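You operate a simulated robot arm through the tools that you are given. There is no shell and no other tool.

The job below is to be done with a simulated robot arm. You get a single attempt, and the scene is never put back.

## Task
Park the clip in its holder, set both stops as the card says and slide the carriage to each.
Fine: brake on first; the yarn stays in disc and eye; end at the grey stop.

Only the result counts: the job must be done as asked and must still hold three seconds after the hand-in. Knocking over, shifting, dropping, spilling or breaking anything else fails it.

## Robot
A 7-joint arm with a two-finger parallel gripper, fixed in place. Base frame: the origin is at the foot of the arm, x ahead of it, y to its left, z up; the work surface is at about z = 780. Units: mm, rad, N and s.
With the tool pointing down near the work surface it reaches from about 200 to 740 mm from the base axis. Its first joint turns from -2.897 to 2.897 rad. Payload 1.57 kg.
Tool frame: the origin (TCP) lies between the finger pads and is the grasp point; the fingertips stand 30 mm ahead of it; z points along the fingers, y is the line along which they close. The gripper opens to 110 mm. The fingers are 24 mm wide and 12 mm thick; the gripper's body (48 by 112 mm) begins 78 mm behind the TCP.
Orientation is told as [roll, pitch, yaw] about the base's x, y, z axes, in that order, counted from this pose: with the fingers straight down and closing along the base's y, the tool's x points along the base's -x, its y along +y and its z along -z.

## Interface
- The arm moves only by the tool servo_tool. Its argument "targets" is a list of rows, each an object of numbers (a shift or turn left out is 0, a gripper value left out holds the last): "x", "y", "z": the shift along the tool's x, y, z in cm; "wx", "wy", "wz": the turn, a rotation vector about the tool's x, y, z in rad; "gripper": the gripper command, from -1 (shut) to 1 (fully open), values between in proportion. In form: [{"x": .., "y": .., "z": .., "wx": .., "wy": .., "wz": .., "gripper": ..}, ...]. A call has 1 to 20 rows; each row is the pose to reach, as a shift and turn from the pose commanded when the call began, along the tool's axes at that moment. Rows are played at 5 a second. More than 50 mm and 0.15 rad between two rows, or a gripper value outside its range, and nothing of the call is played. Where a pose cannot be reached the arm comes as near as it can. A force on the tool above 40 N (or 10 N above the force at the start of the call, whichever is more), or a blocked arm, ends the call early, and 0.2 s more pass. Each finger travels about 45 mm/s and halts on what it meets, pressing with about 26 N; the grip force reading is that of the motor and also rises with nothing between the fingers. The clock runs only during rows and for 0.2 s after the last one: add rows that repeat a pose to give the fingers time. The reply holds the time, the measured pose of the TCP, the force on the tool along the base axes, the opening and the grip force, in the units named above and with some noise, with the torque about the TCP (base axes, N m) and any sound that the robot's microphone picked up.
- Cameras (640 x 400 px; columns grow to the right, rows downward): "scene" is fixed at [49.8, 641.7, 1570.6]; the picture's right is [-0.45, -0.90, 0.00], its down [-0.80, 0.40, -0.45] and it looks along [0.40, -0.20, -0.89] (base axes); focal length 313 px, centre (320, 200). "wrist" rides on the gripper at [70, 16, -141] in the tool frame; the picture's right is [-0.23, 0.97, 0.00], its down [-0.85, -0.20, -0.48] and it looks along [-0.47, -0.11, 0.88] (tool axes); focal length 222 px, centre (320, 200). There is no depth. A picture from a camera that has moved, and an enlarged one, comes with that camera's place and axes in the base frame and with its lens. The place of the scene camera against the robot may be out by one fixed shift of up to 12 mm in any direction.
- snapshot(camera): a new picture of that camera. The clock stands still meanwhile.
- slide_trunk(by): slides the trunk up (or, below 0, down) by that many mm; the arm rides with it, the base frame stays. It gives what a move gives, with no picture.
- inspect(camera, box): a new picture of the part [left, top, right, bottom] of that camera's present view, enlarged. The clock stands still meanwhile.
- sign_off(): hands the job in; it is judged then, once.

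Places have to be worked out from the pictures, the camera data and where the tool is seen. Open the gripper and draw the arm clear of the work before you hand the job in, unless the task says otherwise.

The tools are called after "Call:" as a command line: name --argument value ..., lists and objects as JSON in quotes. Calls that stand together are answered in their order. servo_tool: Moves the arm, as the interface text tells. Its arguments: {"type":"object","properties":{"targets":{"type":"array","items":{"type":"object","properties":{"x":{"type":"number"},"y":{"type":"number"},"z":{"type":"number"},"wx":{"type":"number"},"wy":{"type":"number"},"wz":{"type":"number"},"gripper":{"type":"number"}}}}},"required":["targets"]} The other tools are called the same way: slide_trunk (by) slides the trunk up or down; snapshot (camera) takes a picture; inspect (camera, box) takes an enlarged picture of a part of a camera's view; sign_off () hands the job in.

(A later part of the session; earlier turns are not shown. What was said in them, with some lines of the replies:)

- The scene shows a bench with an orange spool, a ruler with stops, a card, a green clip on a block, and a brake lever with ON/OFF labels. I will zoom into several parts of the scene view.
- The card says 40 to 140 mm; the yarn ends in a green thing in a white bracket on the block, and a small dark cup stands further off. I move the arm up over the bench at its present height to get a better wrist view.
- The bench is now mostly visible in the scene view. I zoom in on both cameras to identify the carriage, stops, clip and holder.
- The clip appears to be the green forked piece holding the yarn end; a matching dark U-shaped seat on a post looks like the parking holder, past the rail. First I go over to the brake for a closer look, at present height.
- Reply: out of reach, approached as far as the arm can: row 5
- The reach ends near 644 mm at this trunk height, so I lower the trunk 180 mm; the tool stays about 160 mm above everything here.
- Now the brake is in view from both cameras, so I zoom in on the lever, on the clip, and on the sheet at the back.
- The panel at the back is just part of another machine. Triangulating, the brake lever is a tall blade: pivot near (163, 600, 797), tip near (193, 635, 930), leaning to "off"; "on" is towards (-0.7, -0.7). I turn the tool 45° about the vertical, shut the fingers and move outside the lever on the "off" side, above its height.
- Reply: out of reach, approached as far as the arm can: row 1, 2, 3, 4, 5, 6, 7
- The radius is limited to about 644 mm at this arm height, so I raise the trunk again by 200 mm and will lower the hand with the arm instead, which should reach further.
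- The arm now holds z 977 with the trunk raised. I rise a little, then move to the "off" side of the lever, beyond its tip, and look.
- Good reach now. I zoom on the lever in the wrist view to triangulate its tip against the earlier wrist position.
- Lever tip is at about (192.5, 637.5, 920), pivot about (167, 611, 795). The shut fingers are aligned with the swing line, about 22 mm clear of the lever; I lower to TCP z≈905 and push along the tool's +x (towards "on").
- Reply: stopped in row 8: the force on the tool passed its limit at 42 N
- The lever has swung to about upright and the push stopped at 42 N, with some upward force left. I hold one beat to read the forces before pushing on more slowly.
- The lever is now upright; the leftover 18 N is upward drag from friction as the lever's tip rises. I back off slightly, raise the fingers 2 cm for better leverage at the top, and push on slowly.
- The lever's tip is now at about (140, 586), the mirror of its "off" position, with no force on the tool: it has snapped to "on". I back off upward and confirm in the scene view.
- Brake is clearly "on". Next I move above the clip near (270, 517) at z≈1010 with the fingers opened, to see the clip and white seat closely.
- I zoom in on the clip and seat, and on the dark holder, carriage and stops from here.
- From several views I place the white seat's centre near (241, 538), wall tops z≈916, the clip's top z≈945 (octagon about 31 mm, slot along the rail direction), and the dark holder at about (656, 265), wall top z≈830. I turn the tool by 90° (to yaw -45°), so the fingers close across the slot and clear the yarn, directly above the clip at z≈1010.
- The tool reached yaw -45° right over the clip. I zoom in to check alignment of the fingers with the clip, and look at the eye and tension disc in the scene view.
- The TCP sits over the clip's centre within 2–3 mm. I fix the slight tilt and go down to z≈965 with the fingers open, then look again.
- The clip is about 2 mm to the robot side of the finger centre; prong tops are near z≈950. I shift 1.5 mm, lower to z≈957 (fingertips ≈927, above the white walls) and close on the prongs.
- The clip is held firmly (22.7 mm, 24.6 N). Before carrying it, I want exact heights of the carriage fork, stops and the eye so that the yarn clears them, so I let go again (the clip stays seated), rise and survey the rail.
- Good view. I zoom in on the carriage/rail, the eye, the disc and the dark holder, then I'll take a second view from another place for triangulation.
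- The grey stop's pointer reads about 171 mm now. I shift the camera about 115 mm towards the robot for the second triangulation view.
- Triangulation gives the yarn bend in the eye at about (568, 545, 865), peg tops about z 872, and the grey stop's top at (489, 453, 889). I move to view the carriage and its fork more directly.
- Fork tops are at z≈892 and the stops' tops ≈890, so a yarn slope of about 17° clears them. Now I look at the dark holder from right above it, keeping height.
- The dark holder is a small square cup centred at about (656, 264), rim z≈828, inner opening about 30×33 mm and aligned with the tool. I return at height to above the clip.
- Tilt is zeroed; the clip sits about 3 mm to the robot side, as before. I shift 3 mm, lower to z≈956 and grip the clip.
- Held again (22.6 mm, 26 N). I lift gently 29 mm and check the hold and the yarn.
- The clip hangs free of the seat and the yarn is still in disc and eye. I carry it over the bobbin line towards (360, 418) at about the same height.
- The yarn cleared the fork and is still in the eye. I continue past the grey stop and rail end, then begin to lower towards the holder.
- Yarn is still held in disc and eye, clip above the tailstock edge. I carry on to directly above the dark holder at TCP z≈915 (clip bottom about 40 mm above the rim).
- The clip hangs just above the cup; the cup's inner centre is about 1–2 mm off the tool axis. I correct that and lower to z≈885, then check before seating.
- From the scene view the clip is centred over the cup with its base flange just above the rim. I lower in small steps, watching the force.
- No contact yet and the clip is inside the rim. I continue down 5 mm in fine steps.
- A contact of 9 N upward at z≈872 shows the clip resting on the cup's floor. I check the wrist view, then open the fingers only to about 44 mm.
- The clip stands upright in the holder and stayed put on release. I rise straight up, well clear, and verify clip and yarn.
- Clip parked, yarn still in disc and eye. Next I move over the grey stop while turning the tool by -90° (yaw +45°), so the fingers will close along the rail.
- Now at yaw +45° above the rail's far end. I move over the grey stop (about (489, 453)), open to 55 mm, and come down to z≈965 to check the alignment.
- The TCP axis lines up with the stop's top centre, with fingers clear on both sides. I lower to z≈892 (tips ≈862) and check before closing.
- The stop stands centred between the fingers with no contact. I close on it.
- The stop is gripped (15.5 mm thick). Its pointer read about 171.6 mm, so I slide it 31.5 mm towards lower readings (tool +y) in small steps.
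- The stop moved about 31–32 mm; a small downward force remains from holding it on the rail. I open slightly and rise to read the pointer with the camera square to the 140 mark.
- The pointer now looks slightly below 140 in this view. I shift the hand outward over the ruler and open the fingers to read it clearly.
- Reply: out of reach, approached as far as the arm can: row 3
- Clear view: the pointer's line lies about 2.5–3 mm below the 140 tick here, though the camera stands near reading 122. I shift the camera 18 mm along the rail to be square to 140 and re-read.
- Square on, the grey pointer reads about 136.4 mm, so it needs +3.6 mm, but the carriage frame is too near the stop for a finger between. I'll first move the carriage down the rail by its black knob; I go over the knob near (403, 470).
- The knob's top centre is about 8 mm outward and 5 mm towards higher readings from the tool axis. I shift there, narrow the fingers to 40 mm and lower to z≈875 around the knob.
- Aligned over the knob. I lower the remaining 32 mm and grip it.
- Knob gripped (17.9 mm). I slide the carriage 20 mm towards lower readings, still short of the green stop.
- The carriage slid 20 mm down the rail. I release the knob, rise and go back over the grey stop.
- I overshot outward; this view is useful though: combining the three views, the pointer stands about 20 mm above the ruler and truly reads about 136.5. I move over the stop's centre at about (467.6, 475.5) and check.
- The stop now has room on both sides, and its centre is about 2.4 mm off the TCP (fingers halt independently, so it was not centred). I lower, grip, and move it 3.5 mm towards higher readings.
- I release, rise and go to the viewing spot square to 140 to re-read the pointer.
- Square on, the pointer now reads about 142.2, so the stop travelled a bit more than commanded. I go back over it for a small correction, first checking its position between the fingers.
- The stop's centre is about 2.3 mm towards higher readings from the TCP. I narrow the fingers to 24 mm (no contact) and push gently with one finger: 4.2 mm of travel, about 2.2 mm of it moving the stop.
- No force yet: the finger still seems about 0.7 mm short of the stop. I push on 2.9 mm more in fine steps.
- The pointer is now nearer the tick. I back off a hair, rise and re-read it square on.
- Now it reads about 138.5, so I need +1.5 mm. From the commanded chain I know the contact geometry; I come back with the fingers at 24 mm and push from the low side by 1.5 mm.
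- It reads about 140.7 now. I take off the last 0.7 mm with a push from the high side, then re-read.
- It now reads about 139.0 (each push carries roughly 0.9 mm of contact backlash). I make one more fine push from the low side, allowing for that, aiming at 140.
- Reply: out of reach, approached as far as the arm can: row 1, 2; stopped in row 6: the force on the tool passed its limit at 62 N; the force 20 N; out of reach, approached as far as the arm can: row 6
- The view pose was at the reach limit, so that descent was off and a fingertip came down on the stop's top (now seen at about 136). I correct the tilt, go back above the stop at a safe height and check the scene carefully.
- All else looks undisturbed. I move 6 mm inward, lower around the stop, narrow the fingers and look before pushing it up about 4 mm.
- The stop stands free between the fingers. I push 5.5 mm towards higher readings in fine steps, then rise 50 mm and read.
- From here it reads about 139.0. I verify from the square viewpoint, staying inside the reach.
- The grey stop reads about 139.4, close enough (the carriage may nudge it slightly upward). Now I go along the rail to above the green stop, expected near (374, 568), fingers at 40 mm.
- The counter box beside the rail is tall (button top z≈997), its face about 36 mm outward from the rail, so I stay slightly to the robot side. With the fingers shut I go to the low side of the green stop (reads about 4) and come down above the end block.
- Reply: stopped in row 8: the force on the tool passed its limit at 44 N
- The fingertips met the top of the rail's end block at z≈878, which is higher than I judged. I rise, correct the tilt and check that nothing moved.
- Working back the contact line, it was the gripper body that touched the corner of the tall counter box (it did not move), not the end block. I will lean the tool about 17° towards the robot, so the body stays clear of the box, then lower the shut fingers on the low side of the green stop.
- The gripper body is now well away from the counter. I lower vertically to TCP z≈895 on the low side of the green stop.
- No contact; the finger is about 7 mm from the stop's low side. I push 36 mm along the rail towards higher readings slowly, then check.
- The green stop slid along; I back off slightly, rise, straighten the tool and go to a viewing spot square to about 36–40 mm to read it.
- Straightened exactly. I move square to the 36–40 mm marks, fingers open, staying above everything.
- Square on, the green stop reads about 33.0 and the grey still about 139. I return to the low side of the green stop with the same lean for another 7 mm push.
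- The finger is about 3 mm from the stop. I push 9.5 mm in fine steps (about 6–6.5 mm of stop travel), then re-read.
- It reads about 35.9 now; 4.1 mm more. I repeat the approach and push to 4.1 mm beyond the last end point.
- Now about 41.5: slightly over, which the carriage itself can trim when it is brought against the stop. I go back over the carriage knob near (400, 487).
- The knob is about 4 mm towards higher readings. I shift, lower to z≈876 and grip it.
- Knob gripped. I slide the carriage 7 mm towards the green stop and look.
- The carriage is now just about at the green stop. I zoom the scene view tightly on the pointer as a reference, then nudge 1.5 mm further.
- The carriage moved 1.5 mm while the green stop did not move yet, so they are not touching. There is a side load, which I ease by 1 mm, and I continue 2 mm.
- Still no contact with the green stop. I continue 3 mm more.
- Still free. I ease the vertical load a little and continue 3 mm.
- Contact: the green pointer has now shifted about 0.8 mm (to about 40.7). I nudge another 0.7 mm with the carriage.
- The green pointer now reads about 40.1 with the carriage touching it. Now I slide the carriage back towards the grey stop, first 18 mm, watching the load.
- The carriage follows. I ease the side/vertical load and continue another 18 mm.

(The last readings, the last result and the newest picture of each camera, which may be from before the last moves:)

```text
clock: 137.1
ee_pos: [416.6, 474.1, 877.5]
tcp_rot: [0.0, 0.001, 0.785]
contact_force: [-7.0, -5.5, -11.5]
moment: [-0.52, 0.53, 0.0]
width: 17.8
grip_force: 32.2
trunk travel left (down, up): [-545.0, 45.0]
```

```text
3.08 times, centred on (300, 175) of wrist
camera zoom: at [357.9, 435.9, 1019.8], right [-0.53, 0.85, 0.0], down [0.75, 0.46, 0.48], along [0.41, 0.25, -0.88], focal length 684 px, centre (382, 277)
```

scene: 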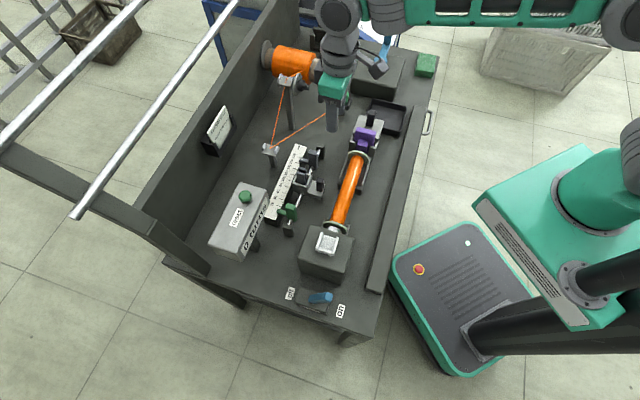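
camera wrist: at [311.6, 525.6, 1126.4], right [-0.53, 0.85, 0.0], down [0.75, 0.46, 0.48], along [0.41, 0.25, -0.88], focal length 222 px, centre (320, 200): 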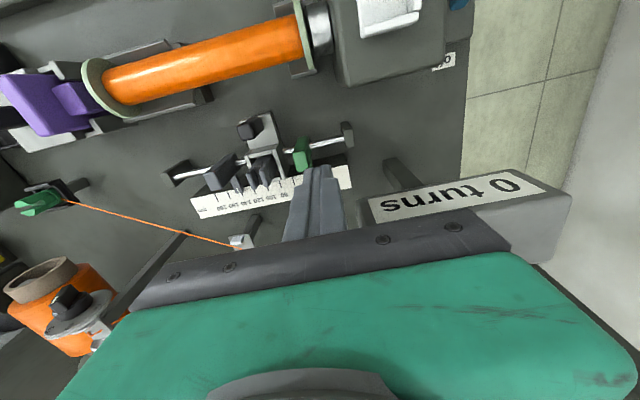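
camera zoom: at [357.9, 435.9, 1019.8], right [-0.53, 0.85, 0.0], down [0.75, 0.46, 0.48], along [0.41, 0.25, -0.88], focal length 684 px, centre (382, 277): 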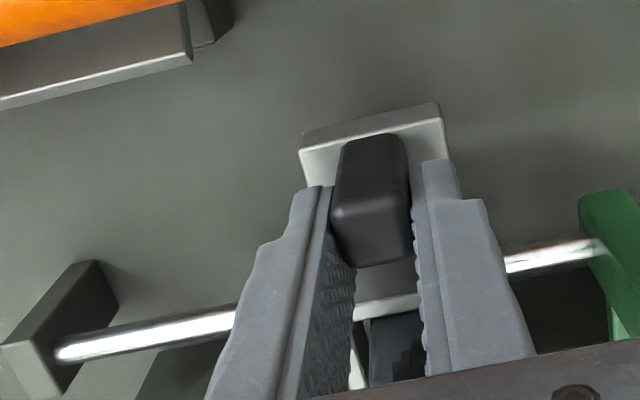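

The grey pointer reads about 139.4 in the scene view too, and the carriage is about 5 mm from it. I ease the load and approach in small steps.

Call:
servo_tool --targets '[{"x": 0.06, "y": -0.1, "z": 0.08}, {"x": 0.1, "y": -0.2, "z": 0.1}, {"x": 0.1, "y": -0.3, "z": 0.1}, {"x": 0.1, "y": -0.4, "z": 0.1}, {"x": 0.1, "y": -0.4, "z": 0.1}, {"x": 0.1, "y": -0.4, "z": 0.1}]'

Call:
inspect --camera "scene" --box '[285, 140, 325, 172]'

```text
clock: 138.4
ee_pos: [420.7, 471.7, 877.0]
tcp_rot: [-0.001, -0.003, 0.785]
contact_force: [2.7, 1.6, 4.1]
moment: [0.32, -0.47, 0.0]
width: 17.9
grip_force: 32.4
trunk travel left (down, up): [-545.0, 45.0]
```

```text
12.50 times, centred on (305, 156) of scene
camera zoom: at [49.8, 641.7, 1570.6], right [-0.45, -0.9, 0.0], down [-0.8, 0.4, -0.45], along [0.4, -0.2, -0.89], focal length 3911 px, centre (508, 750)
```

zoom: 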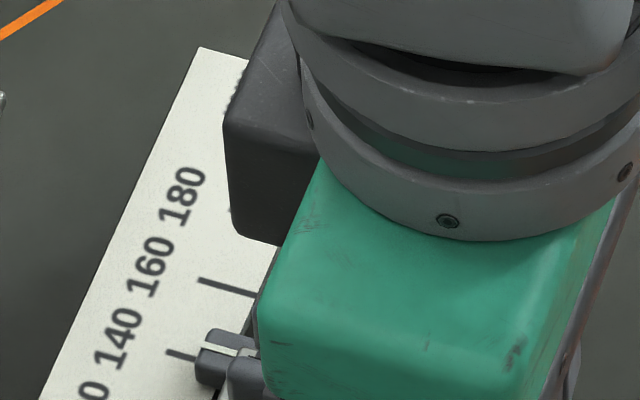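

The grey stop has not moved yet. I advance 2 mm more in fine steps and compare the pointer.

Call:
servo_tool --targets '[{"y": -0.07}, {"y": -0.14}, {"y": -0.2}, {"y": -0.2}, {"y": -0.2}]'

Call:
inspect --camera "scene" --box '[285, 140, 325, 172]'

```text
clock: 139.7
ee_pos: [422.9, 469.9, 878.4]
tcp_rot: [0.0, -0.006, 0.785]
contact_force: [8.3, 10.0, 19.8]
moment: [-0.35, 0.13, -0.01]
width: 17.8
grip_force: 32.3
trunk travel left (down, up): [-545.0, 45.0]
```

```text
12.50 times, centred on (305, 156) of scene
camera zoom: at [49.8, 641.7, 1570.6], right [-0.45, -0.9, 0.0], down [-0.8, 0.4, -0.45], along [0.4, -0.2, -0.89], focal length 3911 px, centre (508, 750)
```

zoom: 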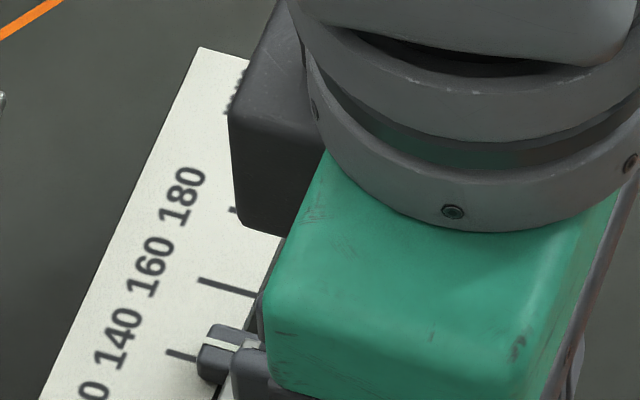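

Contact with the grey stop: its pointer moved up about 1.4 mm to roughly 140.8. I ease the loads, release the knob gently and rise.

Call:
servo_tool --targets '[{"x": -0.08, "z": -0.12}, {"x": -0.08, "z": -0.12}, {"x": -0.08, "z": -0.12, "gripper": -0.6}, {"x": -0.08, "z": -0.12, "gripper": -0.3}, {"x": -0.08, "z": -0.12, "gripper": -0.3}, {"x": -0.08, "z": -3}, {"x": -0.08, "z": -6}, {"x": -0.08, "z": -10}, {"x": -0.08, "z": -10}]'

Call:
inspect --camera "wrist" --box '[200, 90, 440, 240]'

Call:
inspect --camera "scene" --box '[270, 135, 340, 205]'

```text
clock: 141.7
ee_pos: [421.1, 469.6, 977.6]
tcp_rot: [-0.001, -0.001, 0.785]
contact_force: [0.1, 0.5, -0.6]
moment: [0.03, 0.02, -0.04]
width: 38.5
grip_force: 0.1
trunk travel left (down, up): [-545.0, 45.0]
```

```text
2.67 times, centred on (320, 165) of wrist
camera zoom: at [360.4, 432.7, 1119.0], right [-0.53, 0.85, 0.0], down [0.75, 0.46, 0.48], along [0.41, 0.25, -0.88], focal length 592 px, centre (320, 293)
```

zoom: 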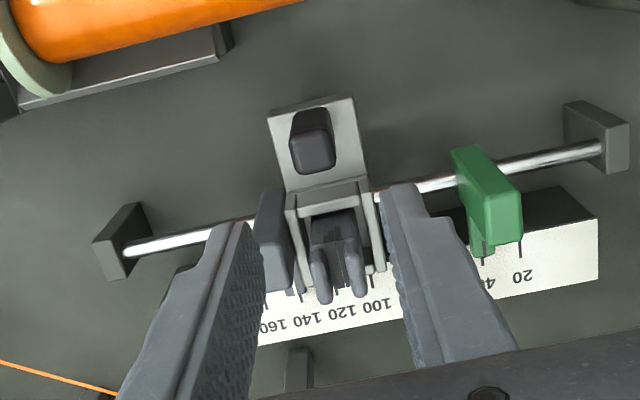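

```text
5.71 times, centred on (305, 170) of scene
camera zoom: at [49.8, 641.7, 1570.6], right [-0.45, -0.9, 0.0], down [-0.8, 0.4, -0.45], along [0.4, -0.2, -0.89], focal length 1788 px, centre (406, 371)
```

zoom: 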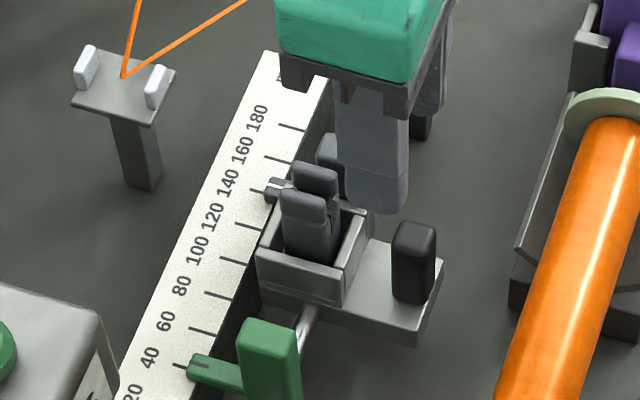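

Carriage rests at the grey stop. I verify both pointers from the square viewpoints, first the grey one.

Call:
servo_tool --targets '[{"x": -2, "y": -1.2, "z": -0.7}, {"x": -4, "y": -2.4, "z": -0.7, "gripper": 0.5}, {"x": -6, "y": -3.6, "z": -0.7}, {"x": -7.7, "y": -4.6, "z": -0.7}, {"x": -7.7, "y": -4.6, "z": -0.7}, {"x": -7.7, "y": -4.6, "z": -0.7}]'

Call:
inspect --camera "wrist" --box '[300, 105, 360, 155]'

Call:
inspect --camera "wrist" --box '[280, 60, 480, 180]'

```text
clock: 143.1
ee_pos: [508.3, 488.3, 984.1]
tcp_rot: [0.0, 0.0, 0.786]
contact_force: [0.3, 0.4, 0.8]
moment: [0.0, -0.01, 0.0]
width: 82.6
grip_force: 0.1
trunk travel left (down, up): [-545.0, 45.0]
```

```text
8.00 times, centred on (330, 130) of wrist
camera zoom: at [449.4, 451.6, 1126.4], right [-0.53, 0.85, 0.0], down [0.75, 0.46, 0.48], along [0.41, 0.25, -0.88], focal length 1777 px, centre (240, 760)
```

zoom: 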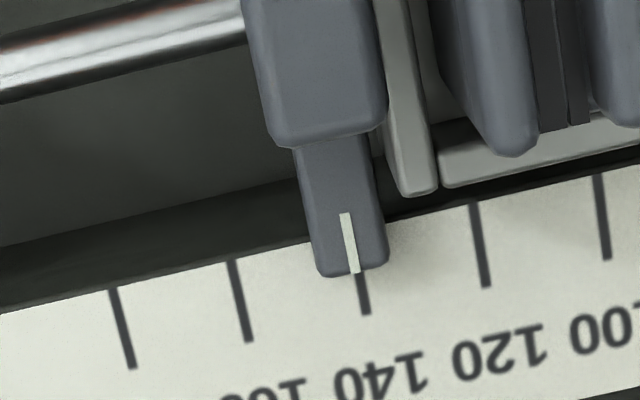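

```text
3.20 times, centred on (380, 120) of wrist
camera zoom: at [449.4, 451.6, 1126.4], right [-0.53, 0.85, 0.0], down [0.75, 0.46, 0.48], along [0.41, 0.25, -0.88], focal length 711 px, centre (128, 456)
```

zoom: 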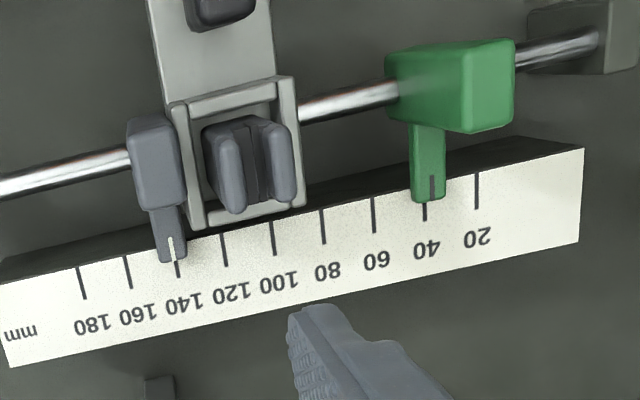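

Grey reads about 140.6, with the carriage frame against it. Now the square view for the green pointer.

Call:
servo_tool --targets '[{"y": 3.5}, {"y": 7}, {"y": 10.3}, {"y": 10.3}, {"y": 10.3}]'

Call:
inspect --camera "wrist" --box '[290, 95, 370, 155]'

```text
clock: 144.2
ee_pos: [435.1, 561.4, 984.5]
tcp_rot: [0.0, -0.002, 0.787]
contact_force: [0.8, -0.3, 0.7]
moment: [0.01, 0.03, -0.01]
width: 82.5
grip_force: 0.0
trunk travel left (down, up): [-545.0, 45.0]
```

```text
6.67 times, centred on (330, 125) of wrist
camera zoom: at [375.7, 525.0, 1126.0], right [-0.53, 0.85, 0.0], down [0.75, 0.46, 0.48], along [0.41, 0.25, -0.88], focal length 1481 px, centre (253, 700)
```

zoom: 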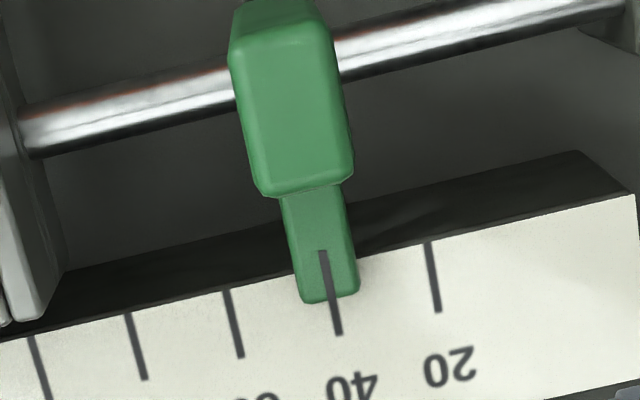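

The green pointer is exactly on 40. Both stops and the carriage are set, so I open the gripper and draw the arm up and back, then check everything once more.

Call:
servo_tool --targets '[{"x": 3, "z": -3, "gripper": 1}, {"x": 6.5, "z": -5.5}, {"x": 10, "z": -8}, {"x": 13.5, "z": -10.5}, {"x": 17, "z": -13}, {"x": 20.5, "z": -15}, {"x": 24, "z": -16}, {"x": 27, "z": -17}, {"x": 27, "z": -17}]'

Call:
snapshot --camera "scene"

Call:
inspect --camera "scene" --box '[260, 130, 340, 220]'

Call:
inspect --camera "scene" --box '[240, 60, 380, 165]'

Call:
inspect --camera "scene" --box '[260, 220, 380, 330]'

```text
clock: 146.2
ee_pos: [242.4, 370.7, 1153.5]
tcp_rot: [0.001, 0.0, 0.785]
contact_force: [0.5, 0.2, -0.1]
moment: [0.0, 0.01, 0.02]
width: 110.0
grip_force: 0.0
trunk travel left (down, up): [-545.0, 45.0]
```

```text
taken
```

scene: 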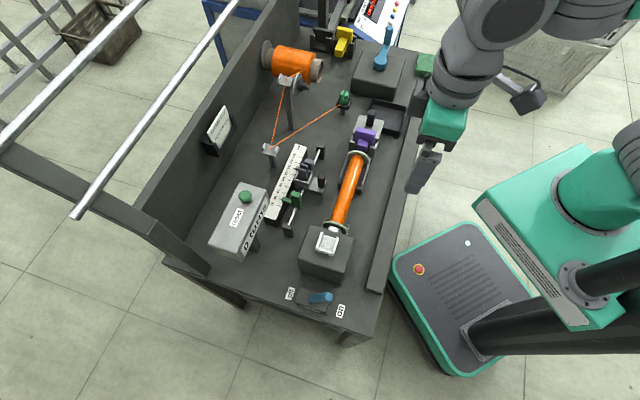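

```text
4.44 times, centred on (300, 175) of scene
camera zoom: at [49.8, 641.7, 1570.6], right [-0.45, -0.9, 0.0], down [-0.8, 0.4, -0.45], along [0.4, -0.2, -0.89], focal length 1391 px, centre (409, 311)
```

zoom: 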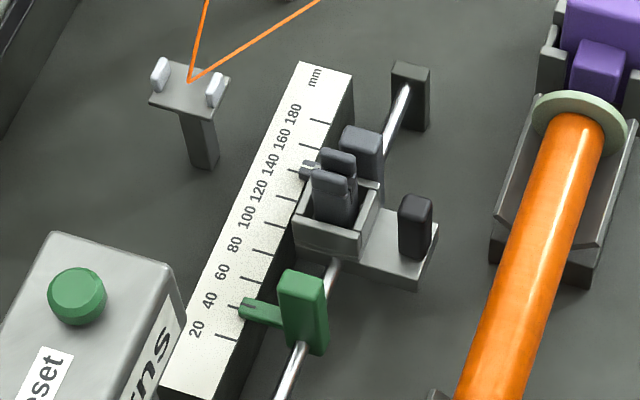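

```text
3.81 times, centred on (310, 112) of scene
camera zoom: at [49.8, 641.7, 1570.6], right [-0.45, -0.9, 0.0], down [-0.8, 0.4, -0.45], along [0.4, -0.2, -0.89], focal length 1192 px, centre (358, 533)
```

zoom: 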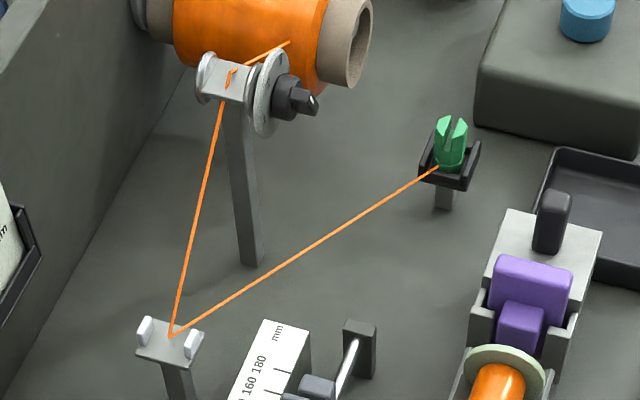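

```text
3.64 times, centred on (320, 275) of scene
camera zoom: at [49.8, 641.7, 1570.6], right [-0.45, -0.9, 0.0], down [-0.8, 0.4, -0.45], along [0.4, -0.2, -0.89], focal length 1138 px, centre (320, -73)
```

zoom: 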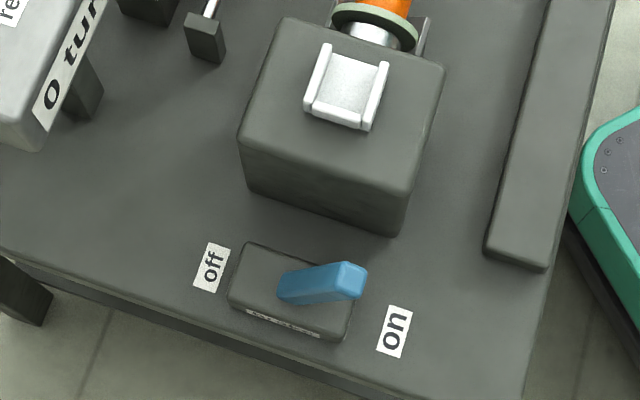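

All looks right: brake on, clip in its holder, yarn through disc and eye, carriage by the grey stop. I take two last close-ups of the clip's seating and the carriage-to-stop contact.

Call:
inspect --camera "scene" --box '[330, 82, 360, 112]'

Call:
inspect --camera "scene" --box '[295, 145, 335, 180]'

```text
13.33 times, centred on (345, 97) of scene
camera zoom: at [49.8, 641.7, 1570.6], right [-0.45, -0.9, 0.0], down [-0.8, 0.4, -0.45], along [0.4, -0.2, -0.89], focal length 4172 px, centre (-13, 1573)
```

zoom: 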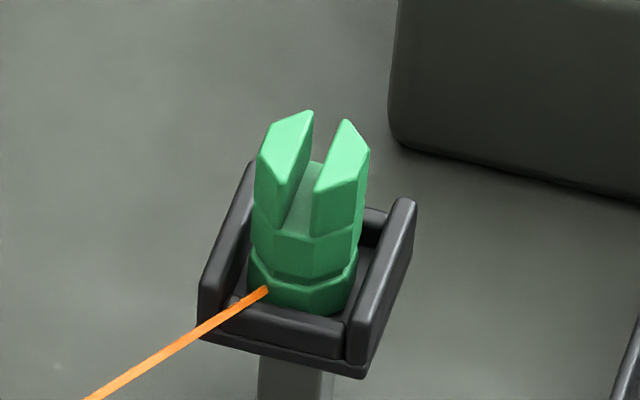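

```text
11.43 times, centred on (315, 162) of scene
camera zoom: at [49.8, 641.7, 1570.6], right [-0.45, -0.9, 0.0], down [-0.8, 0.4, -0.45], along [0.4, -0.2, -0.89], focal length 3576 px, centre (377, 629)
```

zoom: 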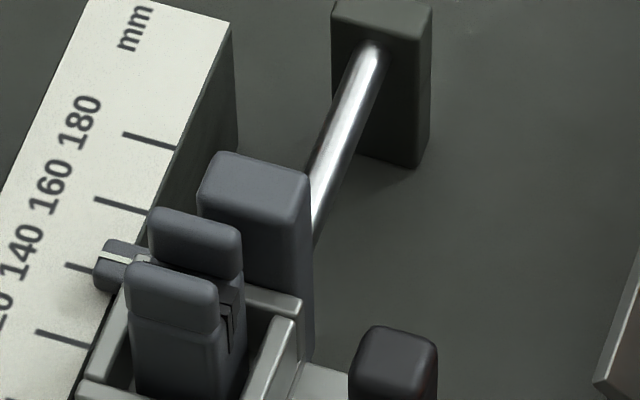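

The clip sits upright and fully inside its holder, and the carriage frame is against the grey stop, with the arm clear and the gripper open. I hand the job in.

Call:
sign_off

```text
The job is handed in.
```

The job is handed in; the result was not reported back to me. These are my own last readings.

| Item | State at hand-in |
|---|---|
| Brake | On, set before anything else |
| Clip | Upright in the dark cup on the post, which I took to be its holder |
| Yarn | Still running through the disc and the eye |
| Green stop | 40.0 mm (card says 40) |
| Grey stop | About 140.6 mm (card says 140) |
| Carriage | Slid to the green stop, then to the grey stop, resting against the grey one |
| Arm | Gripper open, drawn up and back |

**Choice of holder:** nothing in the scene labels the holder. I chose the dark cup because the clip was already in the white seat at the start. Parked in the cup, its yarn also lies clear of the rail.

**Grey stop offset:** the 0.6 mm over comes from the carriage nudging the stop on its final approach. I left it, as another correction was as likely to make it worse.

**Two hard touches:** a fingertip once came down on top of the grey stop at 62 N and shifted it, so I set that stop again. The gripper body also touched something at about 44 N while I was near the green stop, most likely a top corner of the counter box. I saw no movement or damage from it in the pictures.
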